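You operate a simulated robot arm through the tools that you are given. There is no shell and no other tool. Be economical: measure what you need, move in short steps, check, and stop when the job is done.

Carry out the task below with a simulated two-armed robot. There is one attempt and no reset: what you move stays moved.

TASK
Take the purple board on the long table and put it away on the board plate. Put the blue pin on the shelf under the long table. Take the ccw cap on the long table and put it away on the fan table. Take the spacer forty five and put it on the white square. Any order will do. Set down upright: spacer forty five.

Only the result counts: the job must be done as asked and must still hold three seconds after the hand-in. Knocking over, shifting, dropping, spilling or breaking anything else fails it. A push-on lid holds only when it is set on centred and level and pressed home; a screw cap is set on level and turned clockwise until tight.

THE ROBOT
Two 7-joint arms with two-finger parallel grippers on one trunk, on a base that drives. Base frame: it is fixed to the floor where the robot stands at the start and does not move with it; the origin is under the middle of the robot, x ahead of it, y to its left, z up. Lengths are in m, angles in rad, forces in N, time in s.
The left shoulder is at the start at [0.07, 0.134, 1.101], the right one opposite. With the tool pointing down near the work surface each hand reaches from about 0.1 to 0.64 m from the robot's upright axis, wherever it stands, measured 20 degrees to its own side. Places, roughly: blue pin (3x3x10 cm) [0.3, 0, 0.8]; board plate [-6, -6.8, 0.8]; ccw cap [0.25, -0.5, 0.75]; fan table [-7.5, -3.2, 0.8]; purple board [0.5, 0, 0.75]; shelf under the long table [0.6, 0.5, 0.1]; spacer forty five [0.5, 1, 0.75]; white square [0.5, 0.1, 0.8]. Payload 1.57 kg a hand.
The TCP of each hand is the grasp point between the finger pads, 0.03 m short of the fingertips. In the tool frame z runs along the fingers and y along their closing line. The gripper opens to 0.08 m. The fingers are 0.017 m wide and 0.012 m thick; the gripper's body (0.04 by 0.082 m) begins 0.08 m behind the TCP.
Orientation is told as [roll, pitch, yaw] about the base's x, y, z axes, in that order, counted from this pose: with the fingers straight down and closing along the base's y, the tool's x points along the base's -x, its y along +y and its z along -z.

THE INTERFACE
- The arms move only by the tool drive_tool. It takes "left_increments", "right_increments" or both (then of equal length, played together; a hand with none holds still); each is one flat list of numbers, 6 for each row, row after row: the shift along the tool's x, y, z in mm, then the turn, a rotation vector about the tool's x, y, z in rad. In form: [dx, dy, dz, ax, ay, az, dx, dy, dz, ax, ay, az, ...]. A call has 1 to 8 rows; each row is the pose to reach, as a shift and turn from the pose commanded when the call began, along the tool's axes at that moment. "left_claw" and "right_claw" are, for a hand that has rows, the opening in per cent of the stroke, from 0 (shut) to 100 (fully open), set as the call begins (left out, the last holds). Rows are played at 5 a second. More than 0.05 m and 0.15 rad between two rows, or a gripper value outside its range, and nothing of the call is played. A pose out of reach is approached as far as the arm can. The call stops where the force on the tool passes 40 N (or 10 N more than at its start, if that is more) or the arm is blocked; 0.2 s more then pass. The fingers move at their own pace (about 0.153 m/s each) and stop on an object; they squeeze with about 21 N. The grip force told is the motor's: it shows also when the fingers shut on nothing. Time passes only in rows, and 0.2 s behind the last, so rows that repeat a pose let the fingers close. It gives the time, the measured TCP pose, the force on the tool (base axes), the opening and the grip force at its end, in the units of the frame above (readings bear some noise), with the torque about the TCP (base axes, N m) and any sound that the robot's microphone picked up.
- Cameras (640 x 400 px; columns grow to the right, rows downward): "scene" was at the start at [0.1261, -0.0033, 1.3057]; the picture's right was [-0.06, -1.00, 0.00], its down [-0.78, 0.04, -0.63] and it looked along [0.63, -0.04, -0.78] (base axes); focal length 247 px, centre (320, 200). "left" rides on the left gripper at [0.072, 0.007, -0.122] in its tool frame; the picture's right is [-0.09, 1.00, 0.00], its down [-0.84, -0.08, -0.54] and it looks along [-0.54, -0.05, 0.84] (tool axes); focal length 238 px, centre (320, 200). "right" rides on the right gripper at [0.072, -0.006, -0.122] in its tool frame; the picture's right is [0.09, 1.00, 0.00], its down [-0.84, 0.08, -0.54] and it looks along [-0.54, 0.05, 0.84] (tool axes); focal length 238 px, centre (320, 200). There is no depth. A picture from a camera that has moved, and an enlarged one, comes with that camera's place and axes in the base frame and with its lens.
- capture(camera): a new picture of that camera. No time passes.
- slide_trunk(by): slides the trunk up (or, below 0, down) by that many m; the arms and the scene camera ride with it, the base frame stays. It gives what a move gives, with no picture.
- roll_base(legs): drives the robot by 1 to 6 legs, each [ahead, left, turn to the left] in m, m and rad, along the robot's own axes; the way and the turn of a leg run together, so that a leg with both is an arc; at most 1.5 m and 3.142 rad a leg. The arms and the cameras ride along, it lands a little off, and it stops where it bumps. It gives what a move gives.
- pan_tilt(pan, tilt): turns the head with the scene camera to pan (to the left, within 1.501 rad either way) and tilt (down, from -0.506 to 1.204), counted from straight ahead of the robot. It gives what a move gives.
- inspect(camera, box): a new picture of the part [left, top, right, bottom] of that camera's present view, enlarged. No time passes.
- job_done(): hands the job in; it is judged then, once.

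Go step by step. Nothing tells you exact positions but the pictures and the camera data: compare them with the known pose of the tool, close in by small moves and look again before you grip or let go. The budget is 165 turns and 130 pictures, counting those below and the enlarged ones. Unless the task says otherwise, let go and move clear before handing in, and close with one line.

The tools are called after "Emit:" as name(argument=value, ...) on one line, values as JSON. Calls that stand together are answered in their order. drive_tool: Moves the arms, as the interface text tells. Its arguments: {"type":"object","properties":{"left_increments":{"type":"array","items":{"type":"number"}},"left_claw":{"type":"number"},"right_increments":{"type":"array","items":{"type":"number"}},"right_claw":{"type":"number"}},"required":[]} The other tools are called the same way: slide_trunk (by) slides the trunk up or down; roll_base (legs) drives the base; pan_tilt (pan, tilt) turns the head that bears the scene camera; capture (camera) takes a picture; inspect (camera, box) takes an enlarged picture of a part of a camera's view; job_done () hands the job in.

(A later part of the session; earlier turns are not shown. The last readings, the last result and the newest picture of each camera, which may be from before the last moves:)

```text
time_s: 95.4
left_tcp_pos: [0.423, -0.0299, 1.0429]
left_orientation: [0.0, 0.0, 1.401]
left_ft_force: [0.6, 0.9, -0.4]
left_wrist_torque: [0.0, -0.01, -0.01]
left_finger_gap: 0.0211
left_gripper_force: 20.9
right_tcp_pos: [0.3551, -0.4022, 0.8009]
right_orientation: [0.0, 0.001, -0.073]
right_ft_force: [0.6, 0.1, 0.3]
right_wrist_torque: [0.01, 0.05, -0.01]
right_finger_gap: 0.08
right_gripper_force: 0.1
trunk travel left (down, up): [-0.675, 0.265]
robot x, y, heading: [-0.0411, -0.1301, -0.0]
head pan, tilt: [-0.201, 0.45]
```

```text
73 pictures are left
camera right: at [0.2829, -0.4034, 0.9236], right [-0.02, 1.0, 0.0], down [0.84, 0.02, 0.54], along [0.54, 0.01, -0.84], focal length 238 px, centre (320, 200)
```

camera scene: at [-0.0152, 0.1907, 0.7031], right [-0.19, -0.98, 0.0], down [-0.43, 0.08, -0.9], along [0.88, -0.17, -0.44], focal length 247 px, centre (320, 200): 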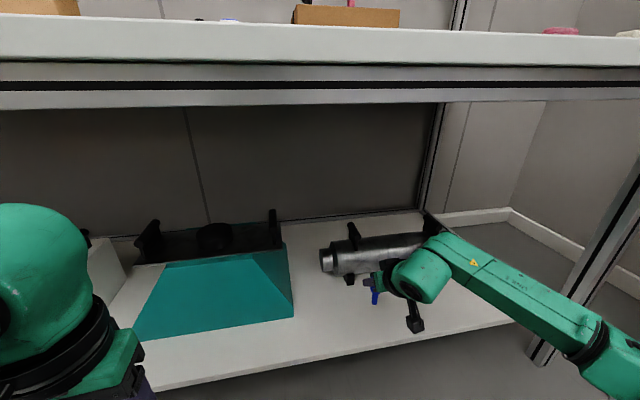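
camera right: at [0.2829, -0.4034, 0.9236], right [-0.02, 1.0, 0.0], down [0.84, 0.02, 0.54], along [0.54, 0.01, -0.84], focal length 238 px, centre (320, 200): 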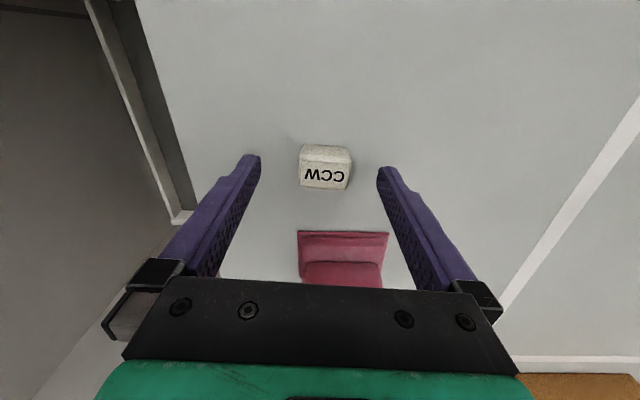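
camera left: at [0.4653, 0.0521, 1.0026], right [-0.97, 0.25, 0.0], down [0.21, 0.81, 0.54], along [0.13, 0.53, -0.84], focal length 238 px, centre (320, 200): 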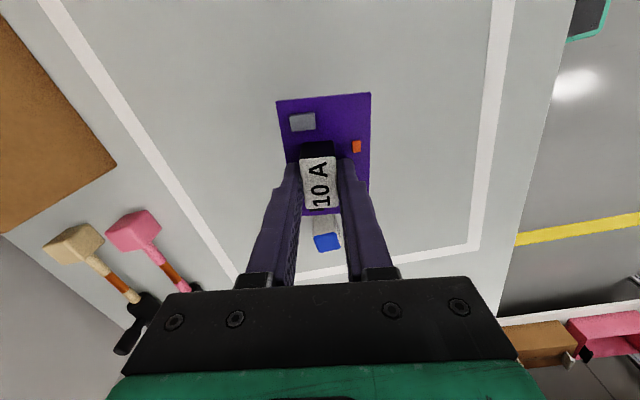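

Emit:
drive_tool(right_increments=[-1, 2, 8, 0, 0, 0, -1, 2, 14, 0, 0, 0])

Emit:
drive_tool(right_increments=[0, 0, 0, 0, 0, 0, 0, 0, 0, 0, 0, 0, 0, 0, 0, 0, 0, 0], right_claw=0)

Emit:
drive_tool(right_increments=[0, 0, -10, 0, 0, 0, 0, 0, -50, 0, 0, 0, 0, 0, -50, 0, 0, 0])

Emit:
capture(camera="right")

```text
time_s: 96.0
left_tcp_pos: [0.4234, -0.031, 1.0433]
left_orientation: [0.0, -0.002, 1.402]
left_ft_force: [0.2, 0.3, -1.6]
left_wrist_torque: [0.02, 0.0, -0.01]
left_finger_gap: 0.021
left_gripper_force: 20.6
right_tcp_pos: [0.3564, -0.4001, 0.7858]
right_orientation: [0.0, -0.001, -0.075]
right_ft_force: [0.2, -0.2, -0.1]
right_wrist_torque: [-0.03, 0.01, -0.02]
right_finger_gap: 0.08
right_gripper_force: 0.0
trunk travel left (down, up): [-0.675, 0.265]
robot x, y, heading: [-0.0411, -0.1331, 0.002]
head pan, tilt: [-0.201, 0.45]
```

```text
time_s: 96.8
left_tcp_pos: [0.4238, -0.0321, 1.0443]
left_orientation: [-0.001, 0.001, 1.401]
left_ft_force: [-0.2, 0.1, -0.6]
left_wrist_torque: [0.0, -0.05, 0.01]
left_finger_gap: 0.0212
left_gripper_force: 20.8
right_tcp_pos: [0.3564, -0.3989, 0.786]
right_orientation: [0.002, -0.001, -0.075]
right_ft_force: [0.1, -0.2, 1.5]
right_wrist_torque: [-0.02, -0.03, -0.02]
right_finger_gap: 0.0345
right_gripper_force: 21.3
trunk travel left (down, up): [-0.675, 0.265]
robot x, y, heading: [-0.0427, -0.1309, 0.005]
head pan, tilt: [-0.201, 0.45]
```

```text
time_s: 97.6
left_tcp_pos: [0.4244, -0.0309, 1.044]
left_orientation: [0.0, -0.001, 1.401]
left_ft_force: [0.6, 0.7, -1.4]
left_wrist_torque: [0.04, 0.0, -0.03]
left_finger_gap: 0.0213
left_gripper_force: 20.6
right_tcp_pos: [0.3577, -0.3989, 0.8364]
right_orientation: [-0.002, 0.0, -0.074]
right_ft_force: [0.5, -0.4, -0.2]
right_wrist_torque: [0.01, -0.01, 0.03]
right_finger_gap: 0.0346
right_gripper_force: 20.8
trunk travel left (down, up): [-0.675, 0.265]
robot x, y, heading: [-0.0373, -0.1285, 0.001]
head pan, tilt: [-0.201, 0.45]
```

```text
72 pictures are left
camera right: at [0.2854, -0.4006, 0.9603], right [-0.02, 1.0, 0.0], down [0.84, 0.02, 0.54], along [0.54, 0.01, -0.84], focal length 238 px, centre (320, 200)
```

right: 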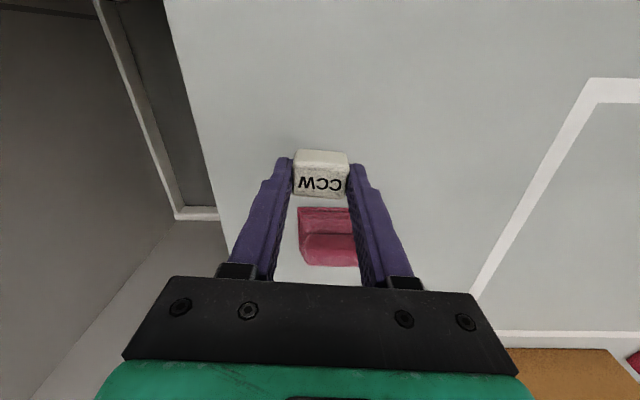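

Both items are held. Raise the right hand, back away from the table and turn to look at the room.

Emit:
drive_tool(right_increments=[0, 0, -45, 0, 0, 0, 0, 0, -90, 0, 0, 0, 10, 0, -135, 0, 0, 0, 20, 0, -175, 0, 0, 0, 20, 0, -200, 0, 0, 0], left_increments=[0, 0, 0, 0, 0, 0, 5, 30, 0, 0, 0, 0, 10, 60, 0, 0, 0, 0, 14, 85, 0, 0, 0, 0, 14, 85, 0, 0, 0, 0])

Emit:
roll_base(legs=[[-0.7, 0.2, 0], [0, 0, 1.57]])

Emit:
pan_tilt(pan=0.0, tilt=0.25)

Emit:
capture(camera="scene")

Emit:
pan_tilt(pan=1.4, tilt=0.2)

Emit:
capture(camera="scene")

```text
time_s: 98.8
left_tcp_pos: [0.335, -0.0303, 1.0432]
left_orientation: [0.001, -0.001, 1.402]
left_ft_force: [1.0, 0.2, -0.8]
left_wrist_torque: [-0.02, 0.01, -0.02]
left_finger_gap: 0.0212
left_gripper_force: 21.5
right_tcp_pos: [0.3375, -0.3951, 1.0364]
right_orientation: [-0.003, 0.003, -0.075]
right_ft_force: [0.1, -0.3, 0.0]
right_wrist_torque: [0.03, 0.03, -0.02]
right_finger_gap: 0.0347
right_gripper_force: 20.9
trunk travel left (down, up): [-0.675, 0.265]
robot x, y, heading: [-0.0359, -0.138, 0.003]
head pan, tilt: [-0.201, 0.45]
```

```text
time_s: 106.5
left_tcp_pos: [-0.8279, 0.4415, 1.0428]
left_orientation: [0.001, 0.0, 2.921]
left_ft_force: [0.7, 0.1, -0.7]
left_wrist_torque: [0.02, -0.01, -0.01]
left_finger_gap: 0.0214
left_gripper_force: 20.8
right_tcp_pos: [-0.4632, 0.4235, 1.035]
right_orientation: [0.001, 0.0, 1.446]
right_ft_force: [1.1, 0.5, -0.9]
right_wrist_torque: [-0.03, 0.02, 0.0]
right_finger_gap: 0.0345
right_gripper_force: 21.2
trunk travel left (down, up): [-0.675, 0.265]
robot x, y, heading: [-0.742, 0.0636, 1.519]
head pan, tilt: [-0.201, 0.45]
```

```text
time_s: 107.2
left_tcp_pos: [-0.8281, 0.4399, 1.0425]
left_orientation: [-0.001, 0.001, 2.921]
left_ft_force: [0.1, -0.5, -1.5]
left_wrist_torque: [-0.01, 0.01, 0.01]
left_finger_gap: 0.0213
left_gripper_force: 21.1
right_tcp_pos: [-0.4625, 0.4248, 1.0367]
right_orientation: [-0.001, 0.0, 1.447]
right_ft_force: [-0.1, -0.6, -0.5]
right_wrist_torque: [0.0, -0.01, 0.01]
right_finger_gap: 0.0345
right_gripper_force: 21.1
trunk travel left (down, up): [-0.675, 0.265]
robot x, y, heading: [-0.7456, 0.0616, 1.522]
head pan, tilt: [0.0, 0.25]
```

```text
71 pictures are left
camera scene: at [-0.735, 0.2069, 1.3617], right [1.0, -0.05, 0.0], down [-0.01, -0.25, -0.97], along [0.05, 0.97, -0.25], focal length 247 px, centre (320, 200)
```

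scene: 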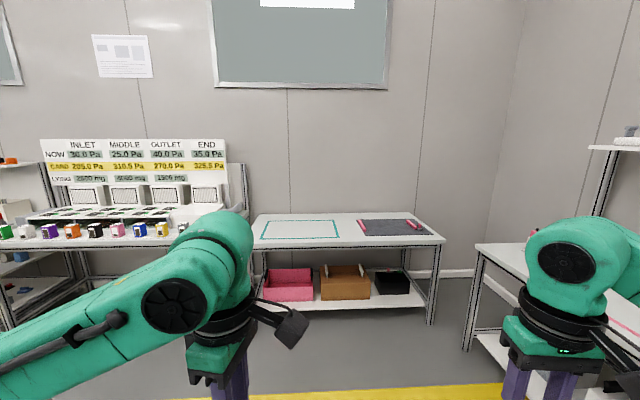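

```text
time_s: 108.7
left_tcp_pos: [-0.8278, 0.4408, 1.0425]
left_orientation: [0.0, -0.002, 2.923]
left_ft_force: [0.9, 0.2, -1.6]
left_wrist_torque: [-0.03, 0.02, 0.04]
left_finger_gap: 0.0214
left_gripper_force: 20.8
right_tcp_pos: [-0.4626, 0.4249, 1.0364]
right_orientation: [0.001, -0.001, 1.447]
right_ft_force: [-0.1, 0.0, -0.5]
right_wrist_torque: [0.0, -0.02, 0.02]
right_finger_gap: 0.0348
right_gripper_force: 21.9
trunk travel left (down, up): [-0.675, 0.265]
robot x, y, heading: [-0.7406, 0.0599, 1.518]
head pan, tilt: [1.4, 0.201]
```

```text
70 pictures are left
camera scene: at [-0.8306, 0.1341, 1.3664], right [0.22, 0.98, 0.0], down [0.19, -0.04, -0.98], along [-0.96, 0.21, -0.2], focal length 247 px, centre (320, 200)
```

scene: 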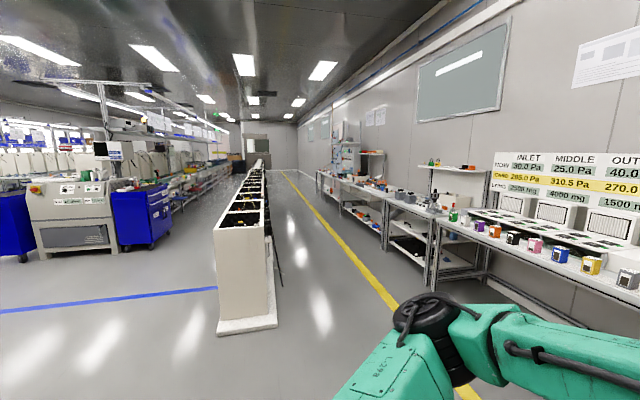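

The targets lie far in -x and -y. I turn to face -x and look.

Emit:
roll_base(legs=[[0, 0, 2.2]])

Emit:
pan_tilt(pan=-0.3, tilt=0.15)

Emit:
capture(camera="scene")

Emit:
pan_tilt(pan=0.8, tilt=0.15)

Emit:
capture(camera="scene")

```text
time_s: 114.3
left_tcp_pos: [-1.0035, -0.2255, 1.0421]
left_orientation: [0.0, -0.001, -1.178]
left_ft_force: [-0.2, 0.8, -1.8]
left_wrist_torque: [0.01, 0.04, 0.02]
left_finger_gap: 0.0212
left_gripper_force: 20.5
right_tcp_pos: [-1.1982, 0.0829, 1.0364]
right_orientation: [-0.001, -0.001, -2.654]
right_ft_force: [0.0, -0.6, 0.2]
right_wrist_torque: [-0.01, 0.0, 0.01]
right_finger_gap: 0.035
right_gripper_force: 21.0
trunk travel left (down, up): [-0.675, 0.265]
robot x, y, heading: [-0.7432, 0.0628, -2.58]
head pan, tilt: [1.4, 0.201]
```

```text
time_s: 116.1
left_tcp_pos: [-1.0031, -0.2252, 1.0421]
left_orientation: [0.001, 0.0, -1.178]
left_ft_force: [0.3, 0.5, -0.3]
left_wrist_torque: [0.02, 0.01, 0.0]
left_finger_gap: 0.0213
left_gripper_force: 20.7
right_tcp_pos: [-1.1972, 0.083, 1.0359]
right_orientation: [-0.001, -0.001, -2.655]
right_ft_force: [-0.9, 0.8, -0.1]
right_wrist_torque: [-0.01, 0.02, -0.03]
right_finger_gap: 0.0346
right_gripper_force: 21.1
trunk travel left (down, up): [-0.675, 0.265]
robot x, y, heading: [-0.7414, 0.0615, -2.576]
head pan, tilt: [-0.3, 0.15]
```

```text
69 pictures are left
camera scene: at [-0.8743, 0.0123, 1.3711], right [-0.26, 0.97, 0.0], down [0.14, 0.04, -0.99], along [-0.95, -0.26, -0.15], focal length 247 px, centre (320, 200)
```

scene: 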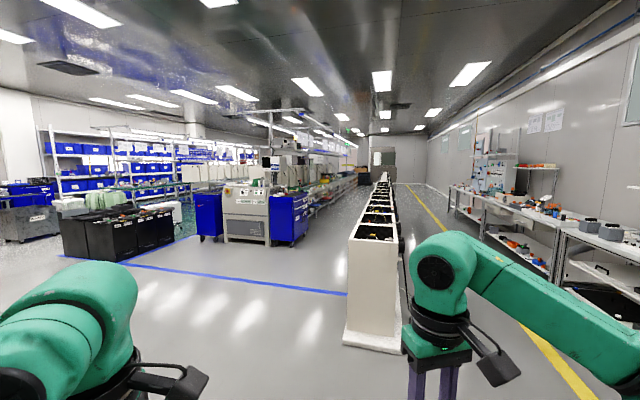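

```text
time_s: 117.4
left_tcp_pos: [-1.0022, -0.2262, 1.0428]
left_orientation: [0.0, -0.001, -1.178]
left_ft_force: [-0.1, 0.5, -1.3]
left_wrist_torque: [0.01, 0.04, -0.01]
left_finger_gap: 0.0213
left_gripper_force: 21.2
right_tcp_pos: [-1.1988, 0.0816, 1.0357]
right_orientation: [0.0, 0.0, -2.655]
right_ft_force: [0.0, 0.0, -0.7]
right_wrist_torque: [0.01, 0.0, 0.01]
right_finger_gap: 0.0347
right_gripper_force: 21.0
trunk travel left (down, up): [-0.675, 0.265]
robot x, y, heading: [-0.7439, 0.0591, -2.577]
head pan, tilt: [0.799, 0.15]
```

```text
68 pictures are left
camera scene: at [-0.804, -0.0542, 1.3711], right [-0.98, 0.21, 0.0], down [0.03, 0.15, -0.99], along [-0.21, -0.97, -0.15], focal length 247 px, centre (320, 200)
```

scene: 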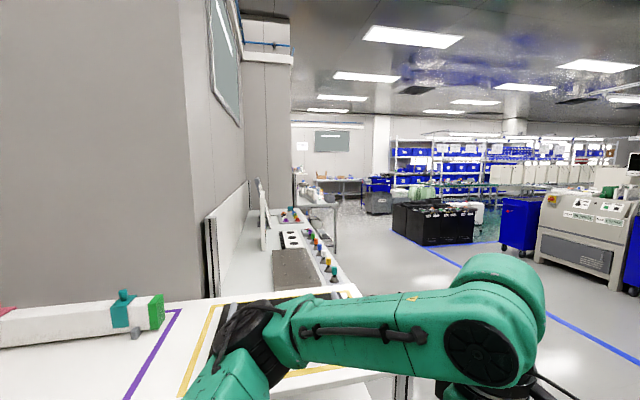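

Emit:
inspect(camera="scene", box=[380, 120, 540, 250])

Emit:
pan_tilt(pan=-0.15, tilt=0.15)

Emit:
inspect(camera="scene", box=[200, 120, 400, 270])

```text
3.08 times, centred on (460, 185) of scene
camera zoom: at [-0.804, -0.0542, 1.3711], right [-0.98, 0.21, 0.0], down [0.03, 0.15, -0.99], along [-0.21, -0.97, -0.15], focal length 760 px, centre (-111, 246)
```

zoom: 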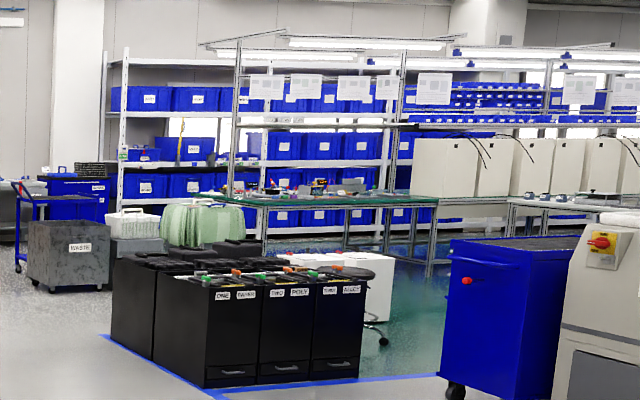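

```text
time_s: 118.6
left_tcp_pos: [-1.0028, -0.226, 1.0419]
left_orientation: [-0.001, -0.001, -1.179]
left_ft_force: [0.3, 0.3, -0.6]
left_wrist_torque: [0.01, -0.02, 0.01]
left_finger_gap: 0.0213
left_gripper_force: 21.3
right_tcp_pos: [-1.1977, 0.0824, 1.0363]
right_orientation: [0.0, 0.0, -2.656]
right_ft_force: [-0.3, 0.3, 0.0]
right_wrist_torque: [0.04, -0.02, 0.0]
right_finger_gap: 0.0348
right_gripper_force: 20.9
trunk travel left (down, up): [-0.675, 0.265]
robot x, y, heading: [-0.7428, 0.0638, -2.578]
head pan, tilt: [-0.15, 0.15]
```

```text
2.67 times, centred on (300, 195) of scene
camera zoom: at [-0.8696, -0.0008, 1.3711], right [-0.4, 0.92, 0.0], down [0.14, 0.06, -0.99], along [-0.91, -0.4, -0.15], focal length 659 px, centre (373, 213)
```

zoom: 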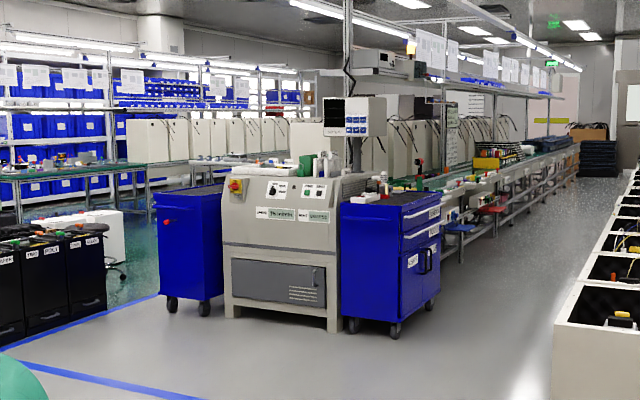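

I drive round the side tables into the open floor toward (-2.1, -1.7).

Emit:
roll_base(legs=[[1.0, -0.21, 0], [1.08, 0.96, 0]])

Emit:
pan_tilt(pan=0.35, tilt=0.2)

Emit:
capture(camera="scene")

Emit:
pan_tilt(pan=-0.5, tilt=0.2)

Emit:
capture(camera="scene")

```text
time_s: 130.8
left_tcp_pos: [-2.3514, -1.9925, 1.042]
left_orientation: [0.001, 0.0, -1.165]
left_ft_force: [0.2, -0.4, -0.9]
left_wrist_torque: [0.01, 0.03, 0.0]
left_finger_gap: 0.0214
left_gripper_force: 20.7
right_tcp_pos: [-2.5518, -1.6875, 1.0361]
right_orientation: [0.0, -0.001, -2.643]
right_ft_force: [-0.4, -0.3, -0.3]
right_wrist_torque: [-0.01, 0.01, 0.01]
right_finger_gap: 0.0348
right_gripper_force: 21.0
trunk travel left (down, up): [-0.675, 0.265]
robot x, y, heading: [-2.0957, -1.7014, -2.567]
head pan, tilt: [-0.15, 0.15]
```

```text
time_s: 131.7
left_tcp_pos: [-2.3514, -1.9932, 1.0433]
left_orientation: [0.0, 0.0, -1.165]
left_ft_force: [-1.0, 0.0, -1.0]
left_wrist_torque: [0.02, 0.03, 0.01]
left_finger_gap: 0.0214
left_gripper_force: 20.8
right_tcp_pos: [-2.5523, -1.6873, 1.0353]
right_orientation: [0.0, -0.001, -2.64]
right_ft_force: [-0.5, -0.7, -0.6]
right_wrist_torque: [-0.03, -0.03, -0.04]
right_finger_gap: 0.035
right_gripper_force: 21.2
trunk travel left (down, up): [-0.675, 0.265]
robot x, y, heading: [-2.0935, -1.7057, -2.569]
head pan, tilt: [0.351, 0.201]
```

```text
65 pictures are left
camera scene: at [-2.1937, -1.8031, 1.3664], right [-0.8, 0.6, 0.0], down [0.12, 0.16, -0.98], along [-0.59, -0.78, -0.2], focal length 247 px, centre (320, 200)
```

scene: 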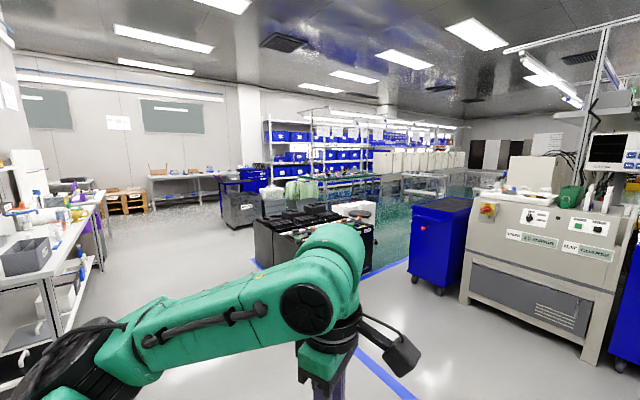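

```text
time_s: 132.9
left_tcp_pos: [-2.3522, -1.9939, 1.0428]
left_orientation: [0.002, 0.001, -1.166]
left_ft_force: [0.1, 0.0, -1.4]
left_wrist_torque: [-0.01, 0.03, 0.02]
left_finger_gap: 0.0211
left_gripper_force: 21.3
right_tcp_pos: [-2.5517, -1.6862, 1.0372]
right_orientation: [-0.001, 0.001, -2.642]
right_ft_force: [0.3, 0.7, -0.7]
right_wrist_torque: [0.01, 0.0, 0.02]
right_finger_gap: 0.0346
right_gripper_force: 20.9
trunk travel left (down, up): [-0.675, 0.265]
robot x, y, heading: [-2.0933, -1.7029, -2.566]
head pan, tilt: [-0.499, 0.201]
```

```text
64 pictures are left
camera scene: at [-2.2305, -1.7359, 1.3663], right [-0.08, 1.0, 0.0], down [0.2, 0.02, -0.98], along [-0.98, -0.07, -0.2], focal length 247 px, centre (320, 200)
```

scene: 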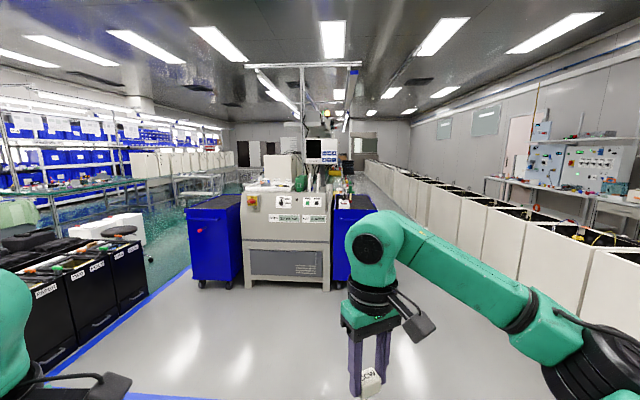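

The bins and stool narrow the aisle; I go round the bins on the east side along x = -2.5, facing -y.

Emit:
roll_base(legs=[[0, 0, 0.996], [1.4, -0.4, 0], [1.2, 0, 0]])

Emit:
pan_tilt(pan=-0.9, tilt=0.25)

Emit:
capture(camera="scene")

```text
time_s: 148.4
left_tcp_pos: [-2.4681, -4.6871, 1.043]
left_orientation: [0.0, 0.001, -0.197]
left_ft_force: [0.5, 0.0, -0.9]
left_wrist_torque: [-0.01, 0.01, 0.02]
left_finger_gap: 0.0214
left_gripper_force: 20.7
right_tcp_pos: [-2.8331, -4.6782, 1.0377]
right_orientation: [0.0, -0.001, -1.674]
right_ft_force: [-0.2, -0.2, -0.2]
right_wrist_torque: [0.02, 0.0, -0.07]
right_finger_gap: 0.035
right_gripper_force: 20.8
trunk travel left (down, up): [-0.675, 0.265]
robot x, y, heading: [-2.5634, -4.3108, -1.598]
head pan, tilt: [-0.499, 0.201]
```

```text
time_s: 149.2
left_tcp_pos: [-2.4671, -4.6893, 1.0426]
left_orientation: [0.0, 0.0, -0.197]
left_ft_force: [0.8, -0.3, -2.0]
left_wrist_torque: [-0.02, -0.04, 0.0]
left_finger_gap: 0.0211
left_gripper_force: 20.6
right_tcp_pos: [-2.8319, -4.6801, 1.037]
right_orientation: [0.0, 0.0, -1.674]
right_ft_force: [-0.4, -0.2, -1.1]
right_wrist_torque: [-0.01, 0.02, -0.01]
right_finger_gap: 0.0347
right_gripper_force: 21.2
trunk travel left (down, up): [-0.675, 0.265]
robot x, y, heading: [-2.5597, -4.3146, -1.6]
head pan, tilt: [-0.901, 0.25]
```

```text
63 pictures are left
camera scene: at [-2.638, -4.4164, 1.3618], right [-0.6, 0.8, 0.0], down [0.2, 0.15, -0.97], along [-0.78, -0.58, -0.25], focal length 247 px, centre (320, 200)
```

scene: 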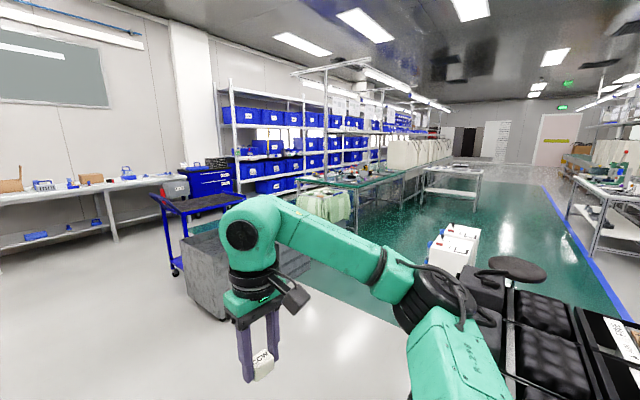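

Aisle is clear along y ≈ -5.25; I go there and turn to face -x.

Emit:
roll_base(legs=[[0.9, -0.1, 0], [0, 0, -1.57], [1.2, 0, 0]])

Emit:
pan_tilt(pan=0.3, tilt=0.3)

Emit:
capture(camera="scene")

```text
time_s: 163.6
left_tcp_pos: [-4.2771, -5.3357, 1.0426]
left_orientation: [0.001, 0.0, -1.734]
left_ft_force: [0.6, 0.5, -1.4]
left_wrist_torque: [0.02, 0.0, 0.03]
left_finger_gap: 0.0212
left_gripper_force: 20.4
right_tcp_pos: [-4.2823, -4.9705, 1.0359]
right_orientation: [-0.001, 0.001, 3.076]
right_ft_force: [0.5, -0.5, -0.4]
right_wrist_torque: [-0.03, -0.01, 0.02]
right_finger_gap: 0.035
right_gripper_force: 21.4
trunk travel left (down, up): [-0.675, 0.265]
robot x, y, heading: [-3.9071, -5.2283, -3.134]
head pan, tilt: [-0.901, 0.25]
```

```text
time_s: 165.0
left_tcp_pos: [-4.2779, -5.335, 1.0433]
left_orientation: [0.0, 0.0, -1.733]
left_ft_force: [-0.1, 0.0, -1.2]
left_wrist_torque: [-0.01, -0.02, 0.0]
left_finger_gap: 0.0213
left_gripper_force: 20.7
right_tcp_pos: [-4.2829, -4.9698, 1.036]
right_orientation: [0.001, 0.0, 3.074]
right_ft_force: [-0.2, -0.2, 0.1]
right_wrist_torque: [0.01, -0.01, 0.03]
right_finger_gap: 0.0347
right_gripper_force: 20.8
trunk travel left (down, up): [-0.675, 0.265]
robot x, y, heading: [-3.9058, -5.229, -3.13]
head pan, tilt: [0.3, 0.3]
```

```text
62 pictures are left
camera scene: at [-4.0447, -5.2545, 1.3571], right [-0.3, 0.95, 0.0], down [0.28, 0.09, -0.96], along [-0.91, -0.29, -0.3], focal length 247 px, centre (320, 200)
```

scene: 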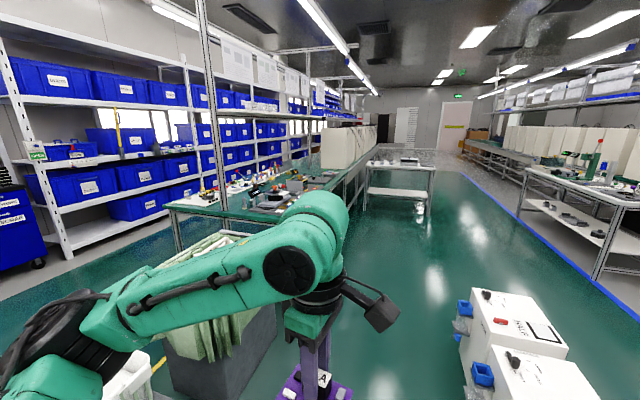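

Emit:
inspect(camera="scene", box=[150, 140, 350, 250])

Emit:
inspect(camera="scene", box=[500, 120, 640, 260])

```text
3.20 times, centred on (250, 195) of scene
camera zoom: at [-4.0447, -5.2545, 1.3571], right [-0.3, 0.95, 0.0], down [0.28, 0.09, -0.96], along [-0.91, -0.29, -0.3], focal length 790 px, centre (544, 216)
```

zoom: 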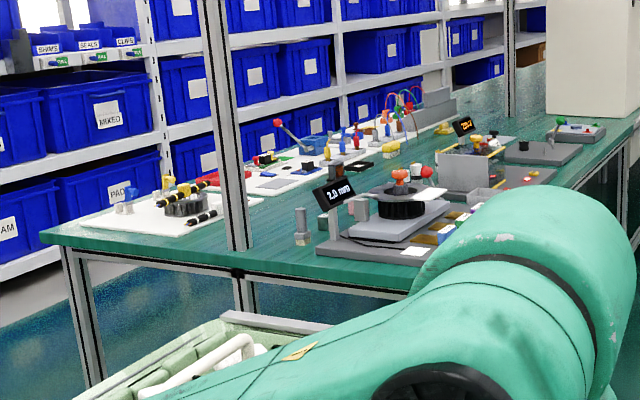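

```text
2.86 times, centred on (570, 190) of scene
camera zoom: at [-4.0447, -5.2545, 1.3571], right [-0.3, 0.95, 0.0], down [0.28, 0.09, -0.96], along [-0.91, -0.29, -0.3], focal length 706 px, centre (-394, 229)
```

zoom: 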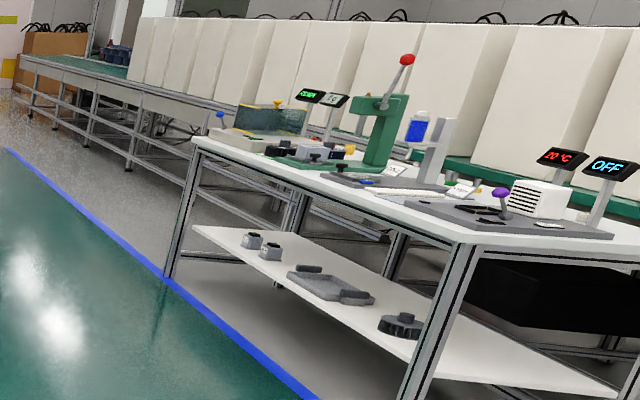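

The board plate should be on the green table at (-6, -6.8); fan table is the white one at right. I advance along the aisle and look at the green table.

Emit:
roll_base(legs=[[1.4, 0.03, -0.008]])

Emit:
slide_trunk(by=0.26)

Emit:
pan_tilt(pan=1.2, tilt=0.55)

Emit:
capture(camera="scene")

```text
time_s: 172.1
left_tcp_pos: [-5.6886, -5.3617, 1.0432]
left_orientation: [0.0, 0.0, -1.748]
left_ft_force: [-0.5, -0.4, -1.7]
left_wrist_torque: [0.01, 0.04, 0.02]
left_finger_gap: 0.0213
left_gripper_force: 21.6
right_tcp_pos: [-5.6869, -4.9961, 1.0368]
right_orientation: [-0.001, 0.001, 3.06]
right_ft_force: [-1.1, -0.2, 0.0]
right_wrist_torque: [0.01, 0.0, 0.02]
right_finger_gap: 0.0347
right_gripper_force: 21.1
trunk travel left (down, up): [-0.675, 0.265]
robot x, y, heading: [-5.3151, -5.2599, 3.137]
head pan, tilt: [0.3, 0.3]
```

```text
time_s: 174.7
left_tcp_pos: [-5.6876, -5.3621, 1.3028]
left_orientation: [0.002, -0.001, -1.747]
left_ft_force: [-0.3, 0.3, -1.6]
left_wrist_torque: [0.0, 0.03, 0.01]
left_finger_gap: 0.0212
left_gripper_force: 20.7
right_tcp_pos: [-5.688, -4.9966, 1.296]
right_orientation: [0.0, 0.0, 3.061]
right_ft_force: [-0.1, 0.7, 0.2]
right_wrist_torque: [-0.03, 0.0, 0.01]
right_finger_gap: 0.0347
right_gripper_force: 20.8
trunk travel left (down, up): [-0.935, 0.005]
robot x, y, heading: [-5.3149, -5.2571, 3.137]
head pan, tilt: [0.3, 0.3]
```

```text
time_s: 175.9
left_tcp_pos: [-5.6877, -5.3607, 1.3034]
left_orientation: [0.0, -0.001, -1.748]
left_ft_force: [0.0, -0.2, -1.0]
left_wrist_torque: [-0.01, -0.01, -0.02]
left_finger_gap: 0.0212
left_gripper_force: 20.7
right_tcp_pos: [-5.6868, -4.9967, 1.2961]
right_orientation: [-0.001, 0.001, 3.061]
right_ft_force: [0.5, 0.5, -0.2]
right_wrist_torque: [0.03, 0.0, 0.0]
right_finger_gap: 0.0346
right_gripper_force: 21.1
trunk travel left (down, up): [-0.935, 0.005]
robot x, y, heading: [-5.317, -5.2618, 3.136]
head pan, tilt: [1.201, 0.55]
```

```text
59 pictures are left
camera scene: at [-5.3974, -5.341, 1.5941], right [-0.93, 0.37, 0.0], down [0.19, 0.49, -0.85], along [-0.31, -0.79, -0.52], focal length 247 px, centre (320, 200)
```

scene: 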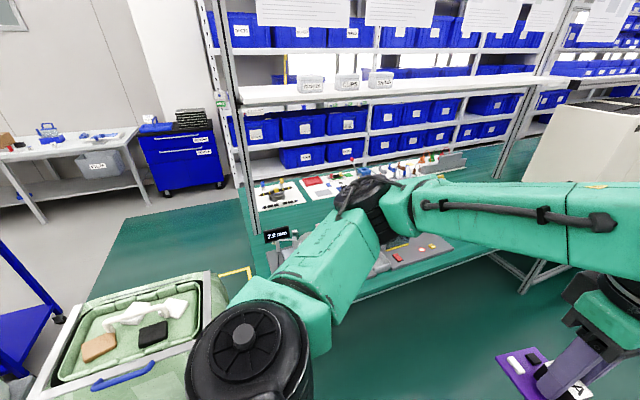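

Emit:
inspect(camera="scene", box=[230, 140, 470, 280])

```text
2.67 times, centred on (350, 210) of scene
camera zoom: at [-5.3974, -5.341, 1.5941], right [-0.93, 0.37, 0.0], down [0.19, 0.49, -0.85], along [-0.31, -0.79, -0.52], focal length 659 px, centre (240, 173)
```

zoom: 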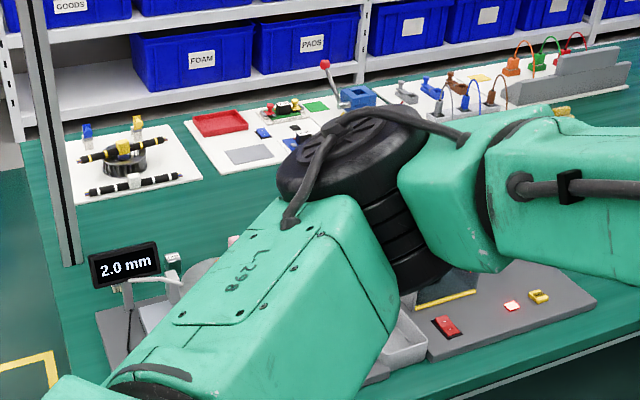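

The white plate at about (-6.0, -6.7) on the back half of the green table is the board plate, to be reached from behind later. First the cap: go on to the fan table.

Emit:
roll_base(legs=[[0.8, 0, 0], [0.7, -0.3, 0], [0, 0, -1.57]])

Emit:
pan_tilt(pan=0.1, tilt=0.5)

Emit:
capture(camera="scene")

```text
time_s: 187.8
left_tcp_pos: [-6.8988, -4.5692, 1.3032]
left_orientation: [0.001, 0.002, 2.946]
left_ft_force: [0.1, -0.3, -1.8]
left_wrist_torque: [0.01, -0.01, -0.03]
left_finger_gap: 0.0215
left_gripper_force: 20.9
right_tcp_pos: [-6.5335, -4.5774, 1.2964]
right_orientation: [-0.001, 0.0, 1.47]
right_ft_force: [-0.2, 1.2, -0.7]
right_wrist_torque: [-0.02, 0.01, 0.0]
right_finger_gap: 0.0345
right_gripper_force: 20.9
trunk travel left (down, up): [-0.935, 0.005]
robot x, y, heading: [-6.8023, -4.9473, 1.548]
head pan, tilt: [1.201, 0.55]
```

```text
time_s: 189.1
left_tcp_pos: [-6.8995, -4.5703, 1.3033]
left_orientation: [0.001, 0.001, 2.946]
left_ft_force: [-0.2, 0.0, -1.3]
left_wrist_torque: [0.01, 0.03, -0.01]
left_finger_gap: 0.0212
left_gripper_force: 20.8
right_tcp_pos: [-6.533, -4.5781, 1.2961]
right_orientation: [0.0, -0.001, 1.47]
right_ft_force: [-1.1, -0.3, 0.2]
right_wrist_torque: [-0.02, -0.03, -0.01]
right_finger_gap: 0.0344
right_gripper_force: 21.1
trunk travel left (down, up): [-0.935, 0.005]
robot x, y, heading: [-6.8025, -4.9448, 1.544]
head pan, tilt: [0.099, 0.499]
```

```text
57 pictures are left
camera scene: at [-6.8091, -4.8041, 1.5987], right [1.0, 0.07, 0.0], down [0.04, -0.48, -0.88], along [-0.07, 0.88, -0.48], focal length 247 px, centre (320, 200)
```

scene: 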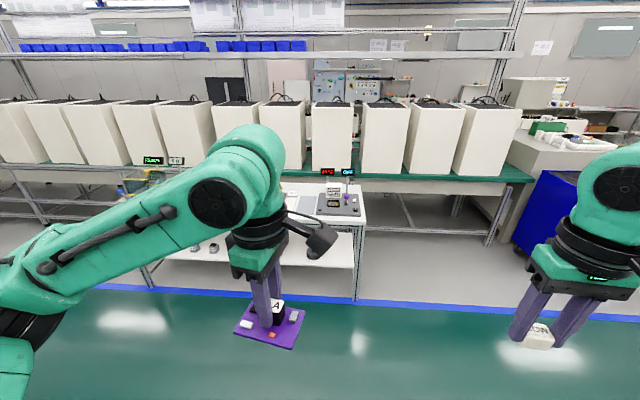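

Emit:
roll_base(legs=[[0.5, 0, 0.025], [0, 0.55, 0]])

Emit:
pan_tilt(pan=0.0, tilt=0.75)

Emit:
capture(camera="scene")

Emit:
capture(camera="right")

```text
time_s: 194.8
left_tcp_pos: [-7.445, -4.0699, 1.3035]
left_orientation: [0.0, -0.002, 2.969]
left_ft_force: [-0.7, 0.1, -1.3]
left_wrist_torque: [0.04, 0.0, 0.02]
left_finger_gap: 0.0213
left_gripper_force: 21.0
right_tcp_pos: [-7.0794, -4.0697, 1.296]
right_orientation: [0.003, 0.0, 1.494]
right_ft_force: [0.1, 0.7, -0.8]
right_wrist_torque: [0.0, -0.01, -0.03]
right_finger_gap: 0.0347
right_gripper_force: 20.9
trunk travel left (down, up): [-0.935, 0.005]
robot x, y, heading: [-7.3432, -4.443, 1.569]
head pan, tilt: [0.099, 0.499]
```

```text
time_s: 195.6
left_tcp_pos: [-7.4483, -4.0705, 1.3016]
left_orientation: [0.001, 0.0, 2.97]
left_ft_force: [0.1, -0.3, -0.5]
left_wrist_torque: [0.01, 0.01, -0.01]
left_finger_gap: 0.0215
left_gripper_force: 20.8
right_tcp_pos: [-7.0813, -4.0701, 1.2967]
right_orientation: [0.001, -0.001, 1.495]
right_ft_force: [0.4, 0.5, -0.9]
right_wrist_torque: [0.04, -0.02, 0.0]
right_finger_gap: 0.0346
right_gripper_force: 20.7
trunk travel left (down, up): [-0.935, 0.005]
robot x, y, heading: [-7.3448, -4.4438, 1.568]
head pan, tilt: [0.0, 0.75]
```

```text
56 pictures are left
camera scene: at [-7.3432, -4.3099, 1.5768], right [1.0, 0.0, 0.0], down [0.0, -0.68, -0.73], along [0.0, 0.73, -0.68], focal length 247 px, centre (320, 200)
```

scene: 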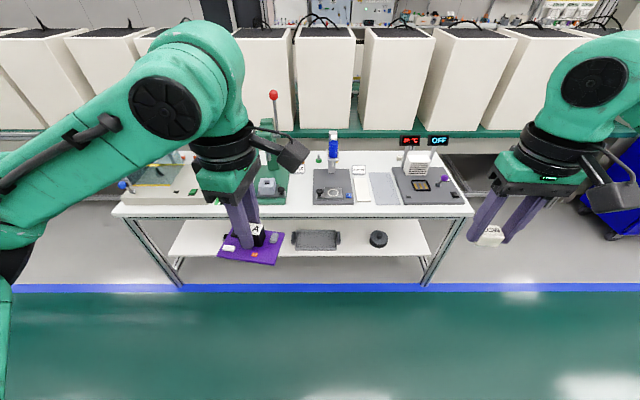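

```text
55 pictures are left
camera right: at [-7.0808, -4.1424, 1.4197], right [-1.0, -0.01, 0.0], down [-0.01, 0.84, 0.54], along [-0.01, 0.54, -0.84], focal length 238 px, centre (320, 200)
```

right: 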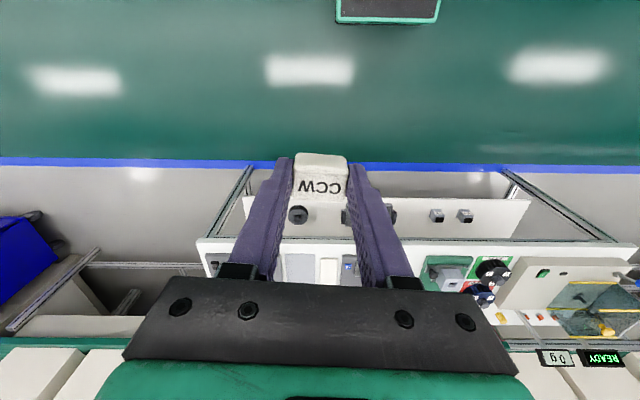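

Emit:
inspect(camera="scene", box=[260, 120, 480, 260])

Emit:
inspect(camera="scene", box=[110, 130, 300, 260])

```text
2.86 times, centred on (370, 190) of scene
camera zoom: at [-7.3432, -4.3099, 1.5768], right [1.0, 0.0, 0.0], down [0.0, -0.68, -0.73], along [0.0, 0.73, -0.68], focal length 706 px, centre (177, 229)
```

zoom: 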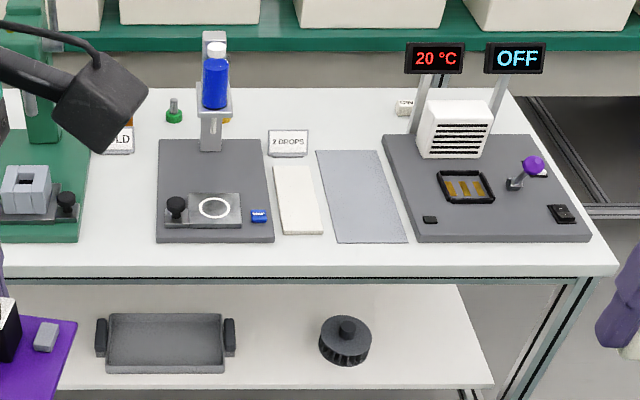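

```text
3.08 times, centred on (205, 195) of scene
camera zoom: at [-7.3432, -4.3099, 1.5768], right [1.0, 0.0, 0.0], down [0.0, -0.68, -0.73], along [0.0, 0.73, -0.68], focal length 760 px, centre (674, 215)
```

zoom: 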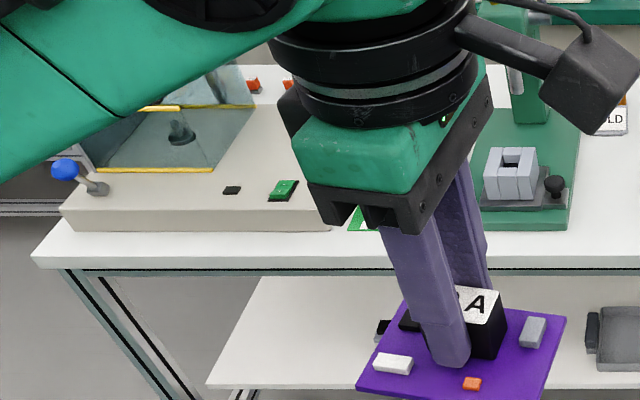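

Free bare spot on the fan table: about (-7.43, -3.42) between the green press plate and the drop plate. Move up to it.

Emit:
roll_base(legs=[[0.42, 0.25, 0.0]])

Emit:
pan_tilt(pan=-0.15, tilt=0.95)

Emit:
capture(camera="scene")

Emit:
capture(camera="right")

```text
time_s: 198.5
left_tcp_pos: [-7.6893, -3.646, 1.3038]
left_orientation: [-0.001, -0.001, 2.959]
left_ft_force: [-1.2, 0.4, -0.7]
left_wrist_torque: [-0.01, 0.02, 0.0]
left_finger_gap: 0.0213
left_gripper_force: 20.9
right_tcp_pos: [-7.3258, -3.6485, 1.2967]
right_orientation: [0.0, -0.002, 1.483]
right_ft_force: [0.3, -0.7, 0.6]
right_wrist_torque: [-0.01, 0.03, 0.0]
right_finger_gap: 0.0345
right_gripper_force: 20.8
trunk travel left (down, up): [-0.935, 0.005]
robot x, y, heading: [-7.5892, -4.0172, 1.56]
head pan, tilt: [0.0, 0.75]
```

```text
time_s: 199.2
left_tcp_pos: [-7.6917, -3.6449, 1.303]
left_orientation: [0.0, 0.001, 2.96]
left_ft_force: [-0.2, 0.4, -1.7]
left_wrist_torque: [0.01, 0.0, 0.03]
left_finger_gap: 0.0213
left_gripper_force: 20.5
right_tcp_pos: [-7.3257, -3.6477, 1.2978]
right_orientation: [0.0, 0.001, 1.484]
right_ft_force: [0.8, -0.2, -0.5]
right_wrist_torque: [-0.01, -0.01, -0.03]
right_finger_gap: 0.035
right_gripper_force: 21.0
trunk travel left (down, up): [-0.935, 0.005]
robot x, y, heading: [-7.5907, -4.0202, 1.559]
head pan, tilt: [-0.15, 0.949]
```

```text
52 pictures are left
camera scene: at [-7.5789, -3.8961, 1.5613], right [0.99, -0.16, 0.0], down [-0.13, -0.8, -0.58], along [0.09, 0.58, -0.81], focal length 247 px, centre (320, 200)
```

scene: 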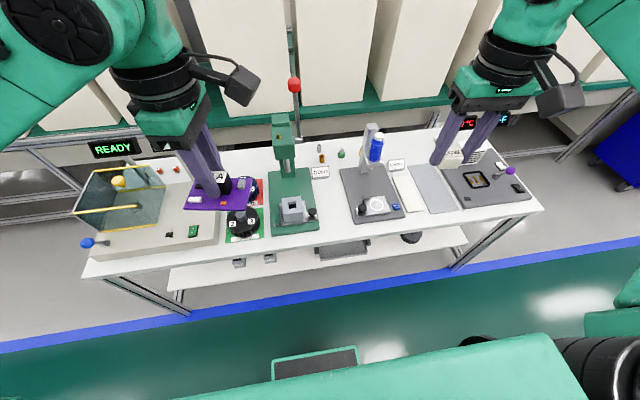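

```text
51 pictures are left
camera right: at [-7.3257, -3.7199, 1.4198], right [-1.0, -0.01, 0.0], down [-0.01, 0.84, 0.54], along [0.0, 0.54, -0.84], focal length 238 px, centre (320, 200)
```

right: 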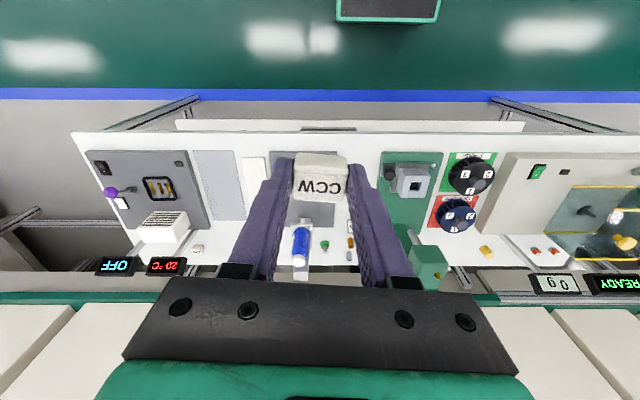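

Emit:
inspect(camera="right", box=[350, 130, 530, 270])

Emit:
inspect(camera="scene", box=[200, 140, 440, 260])

```text
2.86 times, centred on (440, 200) of right
camera zoom: at [-7.3257, -3.7199, 1.4198], right [-1.0, -0.01, 0.0], down [-0.01, 0.84, 0.54], along [0.0, 0.54, -0.84], focal length 681 px, centre (-23, 200)
```

zoom: 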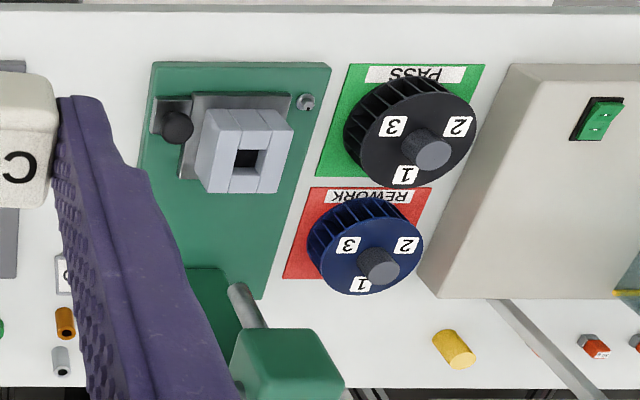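

```text
2.67 times, centred on (320, 200) of scene
camera zoom: at [-7.5789, -3.8961, 1.5613], right [0.99, -0.16, 0.0], down [-0.13, -0.8, -0.58], along [0.09, 0.58, -0.81], focal length 659 px, centre (320, 200)
```

zoom: 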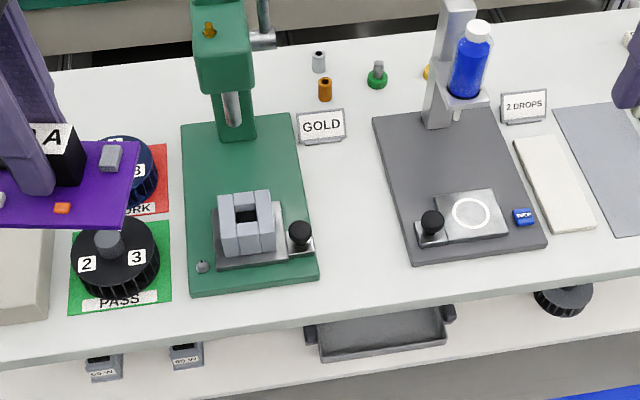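

Emit:
roll_base(legs=[[0.1, 0.0, 0.0]])

Emit:
slide_trunk(by=-0.22)

Emit:
drive_tool(right_increments=[-25, 24, 0, 0, 0, 0, -50, 48, 0, 0, 0, 0, -75, 72, 0, 0, 0, 0, -95, 100, 0, 0, 0, 0, -120, 125, 0, 0, 0, 0, -145, 135, 0, 0, 0, 0, -145, 135, 0, 0, 0, 0])

Emit:
capture(camera="right")

```text
time_s: 200.3
left_tcp_pos: [-7.6908, -3.5545, 1.3052]
left_orientation: [-0.006, -0.001, 2.961]
left_ft_force: [0.1, -0.9, -0.1]
left_wrist_torque: [0.04, 0.04, 0.0]
left_finger_gap: 0.0212
left_gripper_force: 20.7
right_tcp_pos: [-7.3266, -3.5574, 1.2995]
right_orientation: [0.001, -0.007, 1.485]
right_ft_force: [-0.5, -0.5, 0.2]
right_wrist_torque: [0.07, 0.0, -0.01]
right_finger_gap: 0.0347
right_gripper_force: 20.6
trunk travel left (down, up): [-0.935, 0.005]
robot x, y, heading: [-7.5934, -3.9187, 1.559]
head pan, tilt: [-0.15, 0.949]
```

```text
time_s: 202.7
left_tcp_pos: [-7.6917, -3.5471, 1.0826]
left_orientation: [0.0, 0.0, 2.959]
left_ft_force: [-0.3, -0.4, -0.7]
left_wrist_torque: [0.0, 0.01, 0.03]
left_finger_gap: 0.0212
left_gripper_force: 20.9
right_tcp_pos: [-7.3251, -3.549, 1.0775]
right_orientation: [0.002, -0.002, 1.486]
right_ft_force: [-0.7, 0.5, -0.5]
right_wrist_torque: [0.02, 0.01, -0.02]
right_finger_gap: 0.0346
right_gripper_force: 20.6
trunk travel left (down, up): [-0.715, 0.225]
robot x, y, heading: [-7.5911, -3.9223, 1.556]
head pan, tilt: [-0.15, 0.949]
```

```text
time_s: 204.3
left_tcp_pos: [-7.6902, -3.546, 1.0837]
left_orientation: [0.001, 0.0, 2.961]
left_ft_force: [0.1, -0.1, 0.5]
left_wrist_torque: [0.03, 0.02, -0.02]
left_finger_gap: 0.0213
left_gripper_force: 20.9
right_tcp_pos: [-7.4475, -3.3928, 1.0779]
right_orientation: [-0.001, -0.001, 1.485]
right_ft_force: [-0.3, -0.6, 0.1]
right_wrist_torque: [0.01, 0.02, -0.01]
right_finger_gap: 0.0345
right_gripper_force: 21.0
trunk travel left (down, up): [-0.715, 0.225]
robot x, y, heading: [-7.5881, -3.92, 1.556]
head pan, tilt: [-0.15, 0.949]
```

```text
48 pictures are left
camera right: at [-7.447, -3.4658, 1.2013], right [-1.0, -0.01, 0.0], down [-0.01, 0.84, 0.54], along [0.0, 0.54, -0.84], focal length 238 px, centre (320, 200)
```

right: 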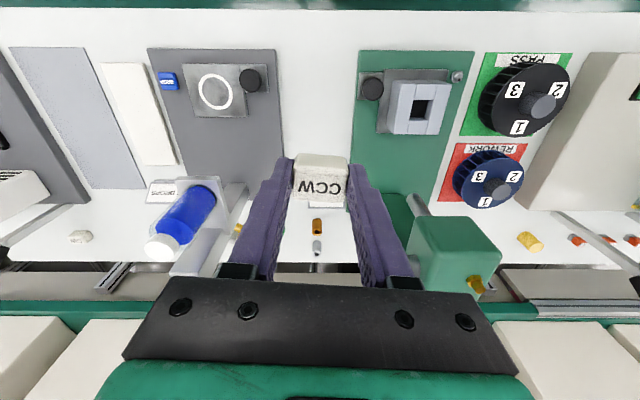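

Emit:
drive_tool(right_increments=[0, -6, 40, 0, 0, 0, 0, -6, 85, 0, 0, 0, 0, -6, 130, 0, 0, 0, 0, -6, 175, 0, 0, 0, 0, -6, 215, 0, 0, 0, 0, -6, 215, 0, 0, 0])

Emit:
capture(camera="right")

Emit:
inspect(camera="scene", box=[240, 120, 420, 240])

```text
time_s: 205.7
left_tcp_pos: [-7.6914, -3.5468, 1.0834]
left_orientation: [0.001, 0.001, 2.958]
left_ft_force: [0.1, 0.8, -1.2]
left_wrist_torque: [0.0, 0.04, -0.02]
left_finger_gap: 0.0215
left_gripper_force: 21.4
right_tcp_pos: [-7.4404, -3.3942, 0.8628]
right_orientation: [0.0, -0.002, 1.486]
right_ft_force: [-0.2, 0.2, -1.1]
right_wrist_torque: [-0.01, -0.02, -0.03]
right_finger_gap: 0.0344
right_gripper_force: 21.2
trunk travel left (down, up): [-0.715, 0.225]
robot x, y, heading: [-7.5915, -3.9203, 1.564]
head pan, tilt: [-0.15, 0.949]
```

```text
47 pictures are left
camera right: at [-7.4392, -3.4671, 0.9854], right [-1.0, -0.01, 0.0], down [-0.01, 0.84, 0.54], along [0.0, 0.54, -0.84], focal length 238 px, centre (320, 200)
```

right: 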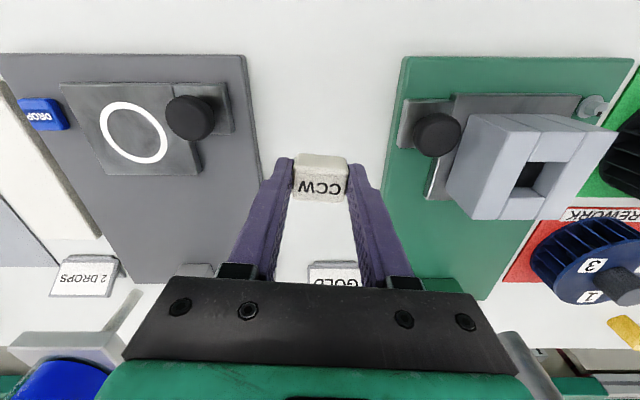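

```text
3.33 times, centred on (330, 180) of scene
camera zoom: at [-7.5783, -3.7981, 1.3412], right [0.99, -0.16, 0.0], down [-0.13, -0.8, -0.58], along [0.09, 0.57, -0.81], focal length 823 px, centre (287, 267)
```

zoom: 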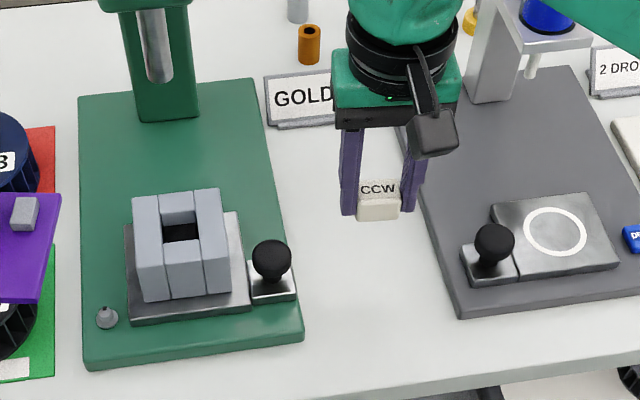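

Emit:
drive_tool(right_increments=[0, 0, 15, 0, 0, 0, 0, 0, 30, 0, 0, 0])

Emit:
drive_tool(right_increments=[0, 0, 4, 0, 0, 0, 0, 0, 7, 0, 0, 0])

Emit:
inspect(camera="scene", box=[310, 150, 400, 210])

```text
time_s: 206.3
left_tcp_pos: [-7.6913, -3.5448, 1.0821]
left_orientation: [0.0, -0.001, 2.96]
left_ft_force: [-0.7, -0.1, -1.2]
left_wrist_torque: [0.02, -0.02, 0.0]
left_finger_gap: 0.021
left_gripper_force: 21.1
right_tcp_pos: [-7.4404, -3.3923, 0.8326]
right_orientation: [0.0, -0.002, 1.485]
right_ft_force: [-0.3, -0.4, -0.3]
right_wrist_torque: [-0.01, 0.01, 0.01]
right_finger_gap: 0.0347
right_gripper_force: 21.1
trunk travel left (down, up): [-0.715, 0.225]
robot x, y, heading: [-7.5909, -3.9211, 1.559]
head pan, tilt: [-0.15, 0.949]
```

```text
time_s: 206.9
left_tcp_pos: [-7.6911, -3.547, 1.0827]
left_orientation: [0.001, -0.001, 2.96]
left_ft_force: [0.3, 0.9, -1.2]
left_wrist_torque: [0.0, 0.0, 0.0]
left_finger_gap: 0.0211
left_gripper_force: 20.7
right_tcp_pos: [-7.4416, -3.3925, 0.825]
right_orientation: [0.0, 0.0, 1.486]
right_ft_force: [0.8, 0.0, 0.2]
right_wrist_torque: [0.02, 0.02, 0.03]
right_finger_gap: 0.0348
right_gripper_force: 21.3
trunk travel left (down, up): [-0.715, 0.225]
robot x, y, heading: [-7.5901, -3.921, 1.556]
head pan, tilt: [-0.15, 0.949]
```

```text
6.67 times, centred on (355, 180) of scene
camera zoom: at [-7.5782, -3.7977, 1.3412], right [0.99, -0.16, 0.0], down [-0.13, -0.8, -0.58], along [0.09, 0.57, -0.81], focal length 1647 px, centre (87, 333)
```

zoom: 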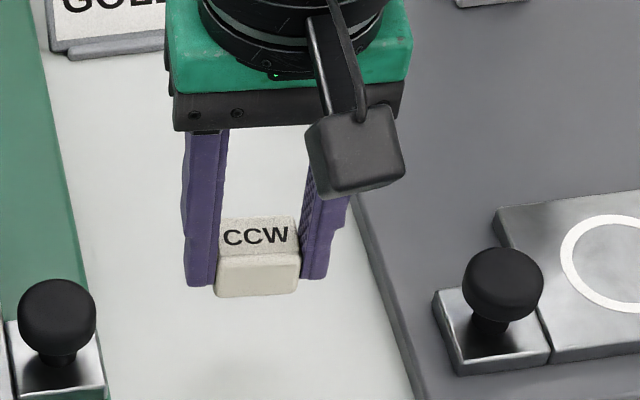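

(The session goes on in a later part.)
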